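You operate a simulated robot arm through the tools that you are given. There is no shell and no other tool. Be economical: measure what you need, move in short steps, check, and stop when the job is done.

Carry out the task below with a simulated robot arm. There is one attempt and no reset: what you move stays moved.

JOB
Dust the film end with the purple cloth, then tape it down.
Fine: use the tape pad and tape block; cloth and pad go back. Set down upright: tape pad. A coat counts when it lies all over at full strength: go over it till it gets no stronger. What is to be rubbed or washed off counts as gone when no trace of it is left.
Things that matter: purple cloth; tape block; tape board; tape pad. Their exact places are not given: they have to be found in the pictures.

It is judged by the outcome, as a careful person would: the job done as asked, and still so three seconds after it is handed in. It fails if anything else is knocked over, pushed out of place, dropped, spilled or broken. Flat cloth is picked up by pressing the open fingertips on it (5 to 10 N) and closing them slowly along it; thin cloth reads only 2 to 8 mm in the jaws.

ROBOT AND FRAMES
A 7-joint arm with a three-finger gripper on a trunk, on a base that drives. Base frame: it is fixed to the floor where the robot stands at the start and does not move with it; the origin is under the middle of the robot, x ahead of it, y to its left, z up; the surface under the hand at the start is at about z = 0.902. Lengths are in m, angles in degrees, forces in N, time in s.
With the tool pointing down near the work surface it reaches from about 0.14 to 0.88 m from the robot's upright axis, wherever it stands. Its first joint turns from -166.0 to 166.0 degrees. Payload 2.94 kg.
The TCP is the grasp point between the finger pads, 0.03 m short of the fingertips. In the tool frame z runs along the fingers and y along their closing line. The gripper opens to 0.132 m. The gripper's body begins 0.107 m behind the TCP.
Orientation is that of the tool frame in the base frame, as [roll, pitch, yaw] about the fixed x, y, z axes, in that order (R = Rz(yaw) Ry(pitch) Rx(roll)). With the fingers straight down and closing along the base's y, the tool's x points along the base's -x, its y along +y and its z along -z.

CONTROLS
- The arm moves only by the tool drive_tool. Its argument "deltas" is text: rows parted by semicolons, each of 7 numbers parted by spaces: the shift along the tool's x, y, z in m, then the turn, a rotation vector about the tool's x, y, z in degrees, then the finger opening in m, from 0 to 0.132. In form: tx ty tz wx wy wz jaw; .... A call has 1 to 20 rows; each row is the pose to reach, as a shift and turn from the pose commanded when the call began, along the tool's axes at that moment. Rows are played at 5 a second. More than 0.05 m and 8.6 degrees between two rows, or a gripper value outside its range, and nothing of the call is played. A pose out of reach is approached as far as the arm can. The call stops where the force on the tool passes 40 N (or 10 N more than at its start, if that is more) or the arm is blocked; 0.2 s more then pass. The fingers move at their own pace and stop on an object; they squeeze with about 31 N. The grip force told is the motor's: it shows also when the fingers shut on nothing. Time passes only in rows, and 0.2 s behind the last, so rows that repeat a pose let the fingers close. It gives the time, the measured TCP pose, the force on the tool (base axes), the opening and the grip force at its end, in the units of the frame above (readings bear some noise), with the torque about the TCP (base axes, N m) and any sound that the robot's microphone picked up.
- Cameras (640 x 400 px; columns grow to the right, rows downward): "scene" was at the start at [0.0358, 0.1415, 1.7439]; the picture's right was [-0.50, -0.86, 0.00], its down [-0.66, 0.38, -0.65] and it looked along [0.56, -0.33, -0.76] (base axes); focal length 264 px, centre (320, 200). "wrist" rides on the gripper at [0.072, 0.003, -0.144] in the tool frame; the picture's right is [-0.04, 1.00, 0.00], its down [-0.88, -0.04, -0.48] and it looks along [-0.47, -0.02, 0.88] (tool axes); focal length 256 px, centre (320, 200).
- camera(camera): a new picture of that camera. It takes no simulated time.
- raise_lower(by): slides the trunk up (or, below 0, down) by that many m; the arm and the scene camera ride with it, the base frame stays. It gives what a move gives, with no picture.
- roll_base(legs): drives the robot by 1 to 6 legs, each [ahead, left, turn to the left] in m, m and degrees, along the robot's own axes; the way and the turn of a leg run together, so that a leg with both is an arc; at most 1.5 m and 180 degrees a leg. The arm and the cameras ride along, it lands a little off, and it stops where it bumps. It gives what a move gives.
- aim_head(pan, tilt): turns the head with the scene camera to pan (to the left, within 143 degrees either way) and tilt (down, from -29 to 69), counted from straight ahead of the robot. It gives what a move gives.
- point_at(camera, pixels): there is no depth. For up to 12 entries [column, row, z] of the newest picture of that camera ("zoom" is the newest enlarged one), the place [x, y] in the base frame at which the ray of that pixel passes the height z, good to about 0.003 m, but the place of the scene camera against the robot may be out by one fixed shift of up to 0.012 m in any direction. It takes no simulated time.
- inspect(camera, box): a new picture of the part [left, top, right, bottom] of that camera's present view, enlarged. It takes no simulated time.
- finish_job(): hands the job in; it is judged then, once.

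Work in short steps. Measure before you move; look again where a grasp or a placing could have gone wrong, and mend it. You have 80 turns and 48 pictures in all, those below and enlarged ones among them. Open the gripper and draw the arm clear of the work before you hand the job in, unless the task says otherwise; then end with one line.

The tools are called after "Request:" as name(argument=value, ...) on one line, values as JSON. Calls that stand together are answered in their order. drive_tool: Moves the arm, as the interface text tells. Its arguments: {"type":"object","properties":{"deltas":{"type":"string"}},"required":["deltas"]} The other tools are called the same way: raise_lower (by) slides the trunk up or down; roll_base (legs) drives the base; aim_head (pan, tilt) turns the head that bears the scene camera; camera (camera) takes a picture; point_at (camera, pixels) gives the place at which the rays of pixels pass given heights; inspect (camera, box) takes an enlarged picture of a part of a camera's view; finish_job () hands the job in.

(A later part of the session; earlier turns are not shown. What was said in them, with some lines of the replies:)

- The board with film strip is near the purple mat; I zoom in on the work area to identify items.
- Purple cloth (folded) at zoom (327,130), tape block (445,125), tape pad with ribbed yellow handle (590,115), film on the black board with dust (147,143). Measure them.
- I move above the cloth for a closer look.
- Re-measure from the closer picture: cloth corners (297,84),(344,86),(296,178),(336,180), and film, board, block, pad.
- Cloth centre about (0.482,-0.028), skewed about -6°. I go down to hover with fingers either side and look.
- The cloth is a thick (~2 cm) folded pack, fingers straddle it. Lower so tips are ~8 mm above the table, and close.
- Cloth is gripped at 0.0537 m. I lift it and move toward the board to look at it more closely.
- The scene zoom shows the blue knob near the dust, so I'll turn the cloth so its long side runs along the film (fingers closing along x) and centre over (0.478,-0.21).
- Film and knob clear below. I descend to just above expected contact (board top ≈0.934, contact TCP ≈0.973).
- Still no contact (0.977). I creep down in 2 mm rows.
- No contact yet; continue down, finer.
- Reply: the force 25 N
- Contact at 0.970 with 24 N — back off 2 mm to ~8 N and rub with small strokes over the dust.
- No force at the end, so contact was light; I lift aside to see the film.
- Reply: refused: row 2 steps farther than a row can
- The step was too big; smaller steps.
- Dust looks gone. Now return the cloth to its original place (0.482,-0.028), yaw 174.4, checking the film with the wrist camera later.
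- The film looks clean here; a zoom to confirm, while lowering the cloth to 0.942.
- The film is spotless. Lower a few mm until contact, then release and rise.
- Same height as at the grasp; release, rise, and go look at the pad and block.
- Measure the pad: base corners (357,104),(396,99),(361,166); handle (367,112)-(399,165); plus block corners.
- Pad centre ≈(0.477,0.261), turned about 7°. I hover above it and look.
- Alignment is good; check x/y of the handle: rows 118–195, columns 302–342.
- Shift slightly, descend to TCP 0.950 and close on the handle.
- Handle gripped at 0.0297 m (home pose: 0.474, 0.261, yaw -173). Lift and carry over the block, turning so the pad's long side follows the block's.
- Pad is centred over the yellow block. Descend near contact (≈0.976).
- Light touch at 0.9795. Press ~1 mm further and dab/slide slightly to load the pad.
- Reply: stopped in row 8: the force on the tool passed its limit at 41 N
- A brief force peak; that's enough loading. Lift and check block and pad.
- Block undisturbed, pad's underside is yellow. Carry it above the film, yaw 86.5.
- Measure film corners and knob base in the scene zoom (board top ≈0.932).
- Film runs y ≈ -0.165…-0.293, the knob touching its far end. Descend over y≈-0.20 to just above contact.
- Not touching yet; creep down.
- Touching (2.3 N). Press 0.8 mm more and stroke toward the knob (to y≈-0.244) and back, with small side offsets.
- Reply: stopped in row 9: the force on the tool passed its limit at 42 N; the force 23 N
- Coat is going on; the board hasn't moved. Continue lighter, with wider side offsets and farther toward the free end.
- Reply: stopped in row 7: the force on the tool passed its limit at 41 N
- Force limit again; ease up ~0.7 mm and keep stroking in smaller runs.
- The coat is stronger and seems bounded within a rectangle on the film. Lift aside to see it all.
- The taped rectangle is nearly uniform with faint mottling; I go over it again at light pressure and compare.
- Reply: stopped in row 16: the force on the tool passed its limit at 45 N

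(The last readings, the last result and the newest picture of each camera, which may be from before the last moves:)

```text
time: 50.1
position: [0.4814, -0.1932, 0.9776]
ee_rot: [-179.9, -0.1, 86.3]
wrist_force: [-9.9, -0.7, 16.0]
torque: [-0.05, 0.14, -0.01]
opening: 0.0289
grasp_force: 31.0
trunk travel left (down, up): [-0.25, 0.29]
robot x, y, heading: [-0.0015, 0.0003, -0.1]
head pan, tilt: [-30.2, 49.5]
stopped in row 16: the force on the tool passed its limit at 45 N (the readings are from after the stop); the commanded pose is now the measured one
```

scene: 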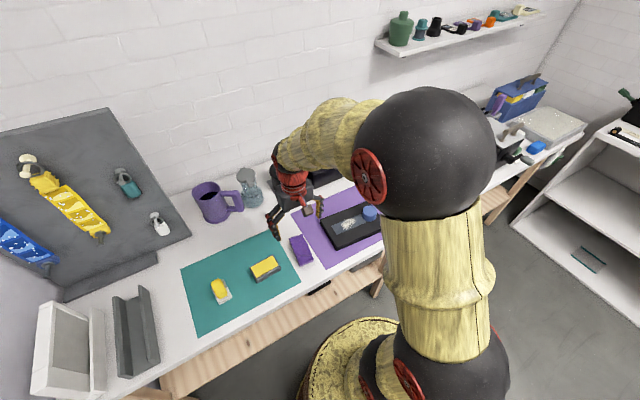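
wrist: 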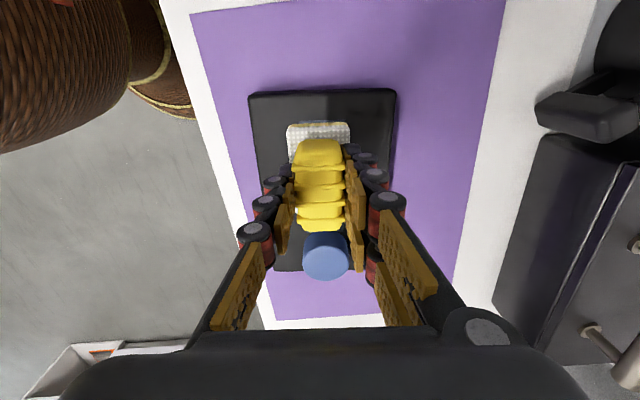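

Continue the last lane lighter from here.

Request:
drive_tool(deltas="0 0.004 -0.0004 0 0 0 0.015; -0.01 0.006 -0.0004 0 0 0 0.015; -0.02 0.006 -0.0004 0 0 0 0.015; -0.03 0.006 -0.0004 0 0 0 0.015; -0.04 0.006 -0.0004 0 0 0 0.015; -0.05 0.006 -0.0004 0 0 0 0.015; -0.05 0 -0.0004 0 0 0 0.015; -0.04 0 -0.0004 0 0 0 0.015; -0.03 0 -0.0004 0 0 0 0.015; -0.02 0 -0.0004 0 0 0 0.015; -0.01 0 -0.0004 0 0 0 0.015; 0 0 -0.0004 0 0 0 0.015; 0 0 -0.03 0 0 0 0.015; 0.01 0.03 -0.06 0 0 0 0.015; 0.01 0.06 -0.08 0 0 0 0.015; 0.0 0.09 -0.08 0 0 0 0.015; -0.02 0.09 -0.08 0 0 0 0.015; -0.02 0.09 -0.08 0 0 0 0.015")

Request:
inspect(camera="scene", box=[300, 190, 396, 250])

```text
time: 53.9
position: [0.572, -0.2181, 1.056]
ee_rot: [-179.9, 0.0, 86.3]
wrist_force: [0.2, 0.3, -0.5]
torque: [0.03, -0.05, -0.01]
opening: 0.0292
grasp_force: 30.7
trunk travel left (down, up): [-0.25, 0.29]
robot x, y, heading: [0.0025, -0.0015, -0.0]
head pan, tilt: [-30.2, 49.5]
```

```text
6.67 times, centred on (348, 220) of scene
```

zoom: 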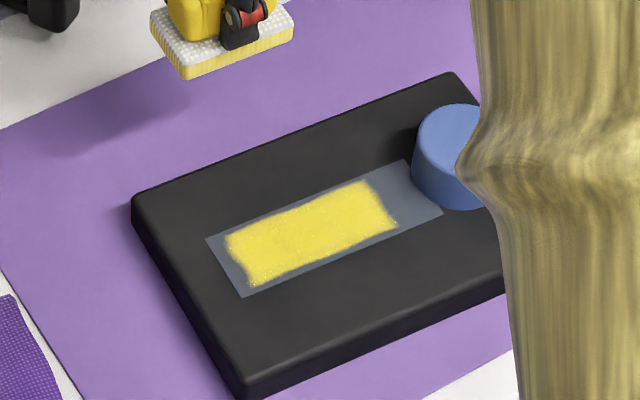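

No change from the extra pass, but the pad might be spent: I reload once to be sure. Move back above the block.

Request:
drive_tool(deltas="0.04 -0.0145 0 0 0 -0.7 0.015; 0.08 -0.029 0 0 0 -1.4 0.015; 0.12 -0.043 0 0 0 -2.1 0.015; 0.16 -0.057 0 0 0 -2.8 0.015; 0.2 -0.0715 0 0 0 -3.5 0.015; 0.24 -0.086 0 0 0 -4.2 0.015; 0.28 -0.1 0 0 0 -4.9 0.015; 0.3213 -0.1145 0 0 0 -5.6 0.015; 0.3213 -0.1145 0.04 0 0 -5.6 0.015; 0.3213 -0.1145 0.07 0 0 -5.6 0.015; 0.3213 -0.1145 0.074 0 0 -5.6 0.015; 0.3213 -0.1145 0.074 0 0 -5.6 0.015")

```text
time: 56.5
position: [0.4768, 0.1102, 0.9816]
ee_rot: [-180.0, 0.0, 91.8]
wrist_force: [0.2, -0.7, -0.4]
torque: [0.01, 0.02, 0.01]
opening: 0.0293
grasp_force: 31.0
trunk travel left (down, up): [-0.25, 0.29]
robot x, y, heading: [-0.0045, 0.0016, -0.1]
head pan, tilt: [-30.2, 49.5]
```

Just above the block; press lightly and slide a few mm, then lift.

Request:
drive_tool(deltas="0 0 0.0015 0 0 0 0.015; 0 0 0.0025 0 0 0 0.015; 0 0 0.003 0 0 0 0.015; 0.004 0 0.003 0 0 0 0.015; -0.004 0 0.003 0 0 0 0.015; 0 0 0.003 0 0 0 0.015; 0 0 -0.03 0 0 0 0.015; 0 0 -0.07 0 0 0 0.015; 0 0 -0.075 0 0 0 0.015")

```text
time: 58.5
position: [0.479, 0.1113, 1.0569]
ee_rot: [-179.8, -0.1, 91.9]
wrist_force: [0.5, -0.4, -0.8]
torque: [-0.02, -0.02, -0.02]
opening: 0.0293
grasp_force: 30.5
trunk travel left (down, up): [-0.25, 0.29]
robot x, y, heading: [0.0021, -0.0024, 0.1]
head pan, tilt: [-30.2, 49.5]
```

Back to the film, hovering just above contact.

Request:
drive_tool(deltas="-0.04 -0.0013 0 0 0 0.7 0.015; -0.08 -0.0026 0 0 0 1.4 0.015; -0.12 -0.004 0 0 0 2.1 0.015; -0.16 -0.0053 0 0 0 2.8 0.015; -0.2 -0.0066 0 0 0 3.5 0.015; -0.24 -0.008 0 0 0 4.2 0.015; -0.28 -0.0093 0 0 0 4.9 0.015; -0.3108 -0.0103 0 0 0 5.5 0.015; -0.3108 -0.0103 0.04 0 0 5.5 0.015; -0.3108 -0.0103 0.07 0 0 5.5 0.015; -0.3108 -0.0103 0.077 0 0 5.5 0.015; -0.3108 -0.0103 0.077 0 0 5.5 0.015")

```text
time: 61.1
position: [0.4781, -0.2011, 0.9796]
ee_rot: [-179.9, 0.1, 86.4]
wrist_force: [0.4, 0.7, -0.1]
torque: [0.01, -0.02, -0.01]
opening: 0.0294
grasp_force: 30.9
trunk travel left (down, up): [-0.25, 0.29]
robot x, y, heading: [-0.0005, -0.0007, 0.0]
head pan, tilt: [-30.2, 49.5]
```

Stroke three lanes with ~0.5 mm press.

Request:
drive_tool(deltas="0.005 0 0.0025 0 0 0 0.015; -0.005 0 0.0027 0 0 0 0.015; -0.015 0 0.0027 0 0 0 0.015; -0.025 0 0.0027 0 0 0 0.015; -0.035 0 0.0027 0 0 0 0.015; -0.043 0 0.0027 0 0 0 0.015; -0.043 0.006 0.0027 0 0 0 0.015; -0.033 0.006 0.0027 0 0 0 0.015; -0.023 0.006 0.0027 0 0 0 0.015; -0.013 0.006 0.0027 0 0 0 0.015; -0.003 0.006 0.0027 0 0 0 0.015; 0.007 0.006 0.0027 0 0 0 0.015; 0.007 0 0.0027 0 0 0 0.015; 0.007 -0.006 0.0027 0 0 0 0.015; -0.003 -0.006 0.0027 0 0 0 0.015; -0.013 -0.006 0.0027 0 0 0 0.015; -0.023 -0.006 0.0027 0 0 0 0.015; -0.033 -0.006 0.0027 0 0 0 0.015; -0.043 -0.006 0.0027 0 0 0 0.015; -0.043 0 0.0027 0 0 0 0.015")

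```text
time: 65.3
position: [0.4746, -0.2447, 0.9772]
ee_rot: [-180.0, 0.0, 86.4]
wrist_force: [-11.6, 2.2, 15.6]
torque: [0.13, 0.41, -0.02]
opening: 0.0292
grasp_force: 30.9
trunk travel left (down, up): [-0.25, 0.29]
robot x, y, heading: [-0.0014, -0.0035, -0.2]
head pan, tilt: [-30.2, 49.5]
```

All three lanes done; lift aside and compare.

Request:
drive_tool(deltas="0 0 -0.03 0 0 0 0.015; 0 0.02 -0.06 0 0 0 0.015; 0.01 0.06 -0.08 0 0 0 0.015; 0.02 0.09 -0.08 0 0 0 0.015; 0.03 0.09 -0.08 0 0 0 0.015; 0.03 0.09 -0.08 0 0 0 0.015")

Request:
inspect(camera="scene", box=[300, 190, 396, 250])

```text
time: 66.7
position: [0.5666, -0.2198, 1.059]
ee_rot: [-179.8, 0.0, 86.3]
wrist_force: [-1.3, 0.3, -1.1]
torque: [-0.04, -0.01, 0.01]
opening: 0.029
grasp_force: 31.0
trunk travel left (down, up): [-0.25, 0.29]
robot x, y, heading: [0.0012, -0.0016, -0.2]
head pan, tilt: [-30.2, 49.5]
```

```text
6.67 times, centred on (348, 220) of scene
```

zoom: 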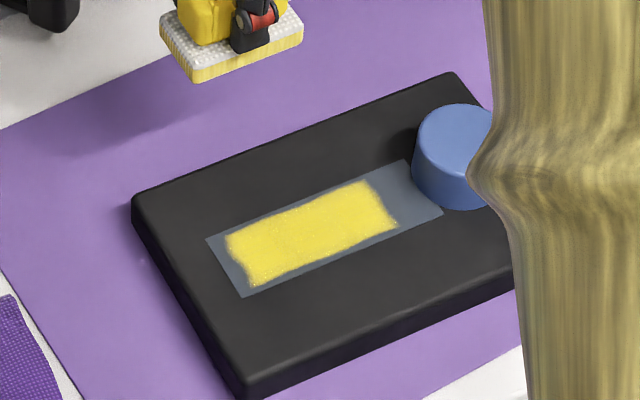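

The coat no longer changes: full strength. Carry the pad back to its home, turning back to yaw -173.

Request:
drive_tool(deltas="0.034 -0.015 -0.01 0 0 -7.2 0.015; 0.068 -0.03 -0.02 0 0 -14.4 0.015; 0.102 -0.045 -0.02 0 0 -21.6 0.015; 0.136 -0.06 -0.02 0 0 -28.8 0.015; 0.17 -0.07 -0.02 0 0 -36 0.015; 0.204 -0.08 -0.02 0 0 -43.2 0.015; 0.238 -0.09 -0.02 0 0 -50.4 0.015; 0.272 -0.1 -0.02 0 0 -57.6 0.015; 0.306 -0.105 -0.02 0 0 -64.8 0.015; 0.34 -0.11 -0.02 0 0 -72 0.015; 0.374 -0.115 -0.02 0 0 -79.2 0.015; 0.408 -0.118 -0.02 0 0 -86.4 0.015; 0.442 -0.121 -0.02 0 0 -93.6 0.015; 0.474 -0.1234 -0.02 0 0 -100.6 0.015; 0.474 -0.1234 0.02 0 0 -100.6 0.015; 0.474 -0.1234 0.05 0 0 -100.6 0.015; 0.474 -0.1234 0.05 0 0 -100.6 0.015")

Request:
camera(camera="wrist")

```text
time: 70.3
position: [0.4752, 0.2616, 1.009]
ee_rot: [-180.0, -0.1, -173.0]
wrist_force: [0.6, -1.0, -0.5]
torque: [-0.01, 0.02, 0.0]
opening: 0.0291
grasp_force: 30.9
trunk travel left (down, up): [-0.25, 0.29]
robot x, y, heading: [0.0021, 0.0012, -0.1]
head pan, tilt: [-30.2, 49.5]
```

```text
12 pictures are left
```

wrist: 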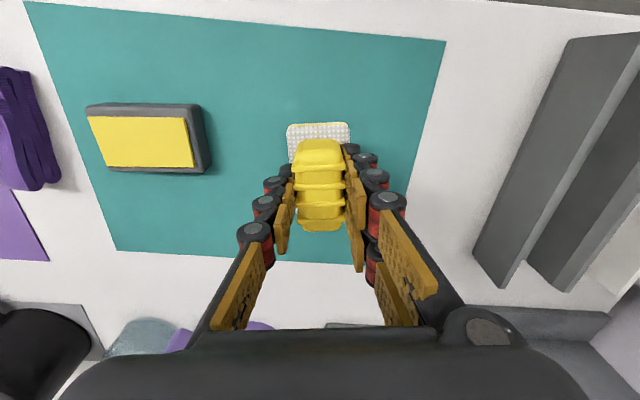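

Over its home; lower to 0.951 then feel for contact.

Request:
drive_tool(deltas="0.001 0 0.03 0 0 0 0.015; 0.001 0 0.05 0 0 0 0.015; 0.001 0 0.057 0 0 0 0.015; 0.001 0 0.0595 0 0 0 0.015; 0.001 0 0.0595 0 0 0 0.015")

```text
time: 71.5
position: [0.4745, 0.2607, 0.95]
ee_rot: [-179.9, 0.0, -173.0]
wrist_force: [-2.1, -1.5, 11.0]
torque: [-0.12, -0.01, 0.0]
opening: 0.0291
grasp_force: 30.9
trunk travel left (down, up): [-0.25, 0.29]
robot x, y, heading: [0.0008, 0.0007, -0.2]
head pan, tilt: [-30.2, 49.5]
```

The pad is on the mat (11 N). Release and rise straight up.

Request:
drive_tool(deltas="0 0 -0.001 0 0 0 0.035; 0 0 -0.001 0 0 0 0.055; 0 0 -0.001 0 0 0 0.07; 0 0 -0.001 0 0 0 0.07; 0 0 -0.04 0 0 0 0.07; 0 0 -0.08 0 0 0 0.07; 0.02 -0.02 -0.12 0 0 0 0.07; 0.05 -0.05 -0.14 0 0 0 0.07; 0.05 -0.05 -0.14 0 0 0 0.07")

Request:
camera(camera="wrist")

Request:
camera(camera="scene")

```text
time: 73.5
position: [0.4311, 0.2065, 1.0899]
ee_rot: [-180.0, -0.3, -173.1]
wrist_force: [-0.4, -0.3, 0.1]
torque: [0.03, -0.01, -0.01]
opening: 0.0701
grasp_force: 0.1
trunk travel left (down, up): [-0.25, 0.29]
robot x, y, heading: [-0.0013, -0.0028, 0.0]
head pan, tilt: [-30.2, 49.5]
```

```text
11 pictures are left
```

wrist: 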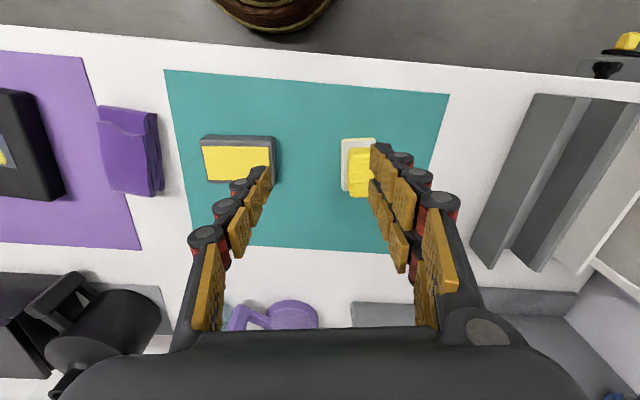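

```text
10 pictures are left
```

scene: 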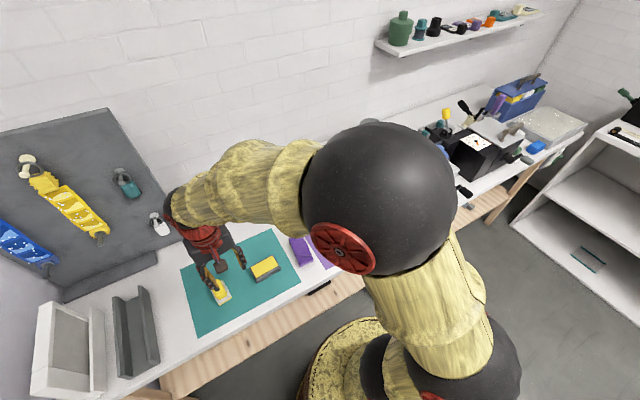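

Pad and cloth are back in place, upright. A last close look at the coat with the wrist camera, which also draws the arm clear.

Request:
drive_tool(deltas="0.002 -0.04 -0.01 0 0 0 0.07; 0.004 -0.08 -0.02 0 0 0 0.07; 0.006 -0.12 -0.02 0 0 0 0.07; 0.008 -0.16 -0.02 0 0 0 0.07; 0.01 -0.2 -0.02 0 0 0 0.07; 0.013 -0.24 -0.02 0 0 0 0.07; 0.016 -0.28 -0.02 0 0 0 0.07; 0.036 -0.32 -0.02 0 0 0 0.07; 0.05 -0.36 -0.02 0 0 0 0.07; 0.05 -0.4 -0.02 0 0 0 0.07; 0.05 -0.42 -0.02 0 0 0 0.1; 0.05 -0.42 -0.02 0 0 0 0.1")

Request:
camera(camera="wrist")

```text
time: 76.1
position: [0.4327, -0.2169, 1.1066]
ee_rot: [180.0, -0.1, -173.0]
wrist_force: [-0.4, 0.1, 0.1]
torque: [-0.05, 0.0, -0.01]
opening: 0.1
grasp_force: 0.0
trunk travel left (down, up): [-0.25, 0.29]
robot x, y, heading: [0.001, -0.0032, -0.1]
head pan, tilt: [-30.2, 49.5]
```

```text
9 pictures are left
```

wrist: 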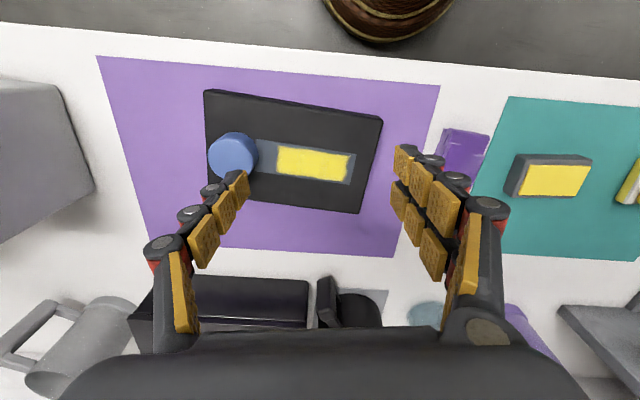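

Request:
inspect(camera="wrist", box=[230, 120, 390, 220])

Request:
point_at(camera="wrist", pixels=[[277, 147, 0.932], [277, 176, 0.932], [350, 155, 0.932], [345, 183, 0.932], [355, 155, 0.932], [352, 185, 0.932], [258, 138, 0.932], [258, 174, 0.932], [257, 155, 0.945]])

```text
4.00 times, centred on (310, 170) of wrist
```

zoom: 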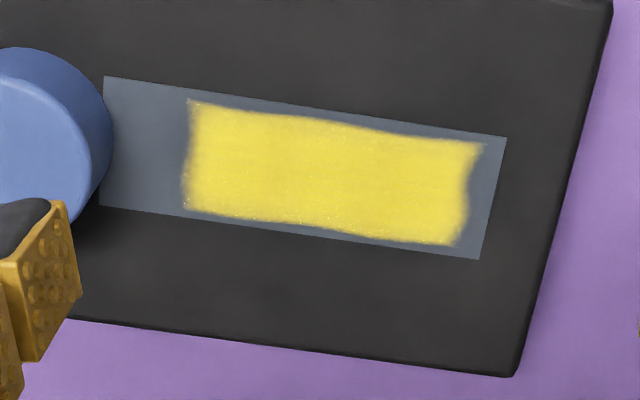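

```text
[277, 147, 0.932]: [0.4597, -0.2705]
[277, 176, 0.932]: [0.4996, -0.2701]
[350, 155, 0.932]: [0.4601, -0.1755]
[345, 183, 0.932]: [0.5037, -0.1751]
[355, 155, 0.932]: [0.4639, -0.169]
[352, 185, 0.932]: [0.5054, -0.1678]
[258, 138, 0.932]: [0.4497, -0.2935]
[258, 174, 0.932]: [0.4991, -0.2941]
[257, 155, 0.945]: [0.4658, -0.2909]
```

The coat is even and full over its whole patch, film clean, nothing displaced. Raise the arm clear and hand in.

Request:
drive_tool(deltas="0 0 -0.04 0 0 0 0.1; 0 0 -0.08 0 0 0 0.1; 0 0 -0.12 0 0 0 0.1; 0 0 -0.12 0 0 0 0.1")

```text
time: 77.1
position: [0.433, -0.2162, 1.2265]
ee_rot: [-180.0, -0.2, -172.9]
wrist_force: [0.0, 0.2, 0.1]
torque: [-0.03, -0.04, 0.0]
opening: 0.1001
grasp_force: 0.2
trunk travel left (down, up): [-0.25, 0.29]
robot x, y, heading: [-0.0009, -0.0024, -0.3]
head pan, tilt: [-30.2, 49.5]
```

The arm is clear at 1.23 m with the gripper open; hand in.

Request:
finish_job()

```text
The job is handed in.
```

The film end is dusted clean and taped down: the tape coat got no stronger even after I reloaded the pad. The purple cloth and the tape pad are back in their places, with the pad upright.
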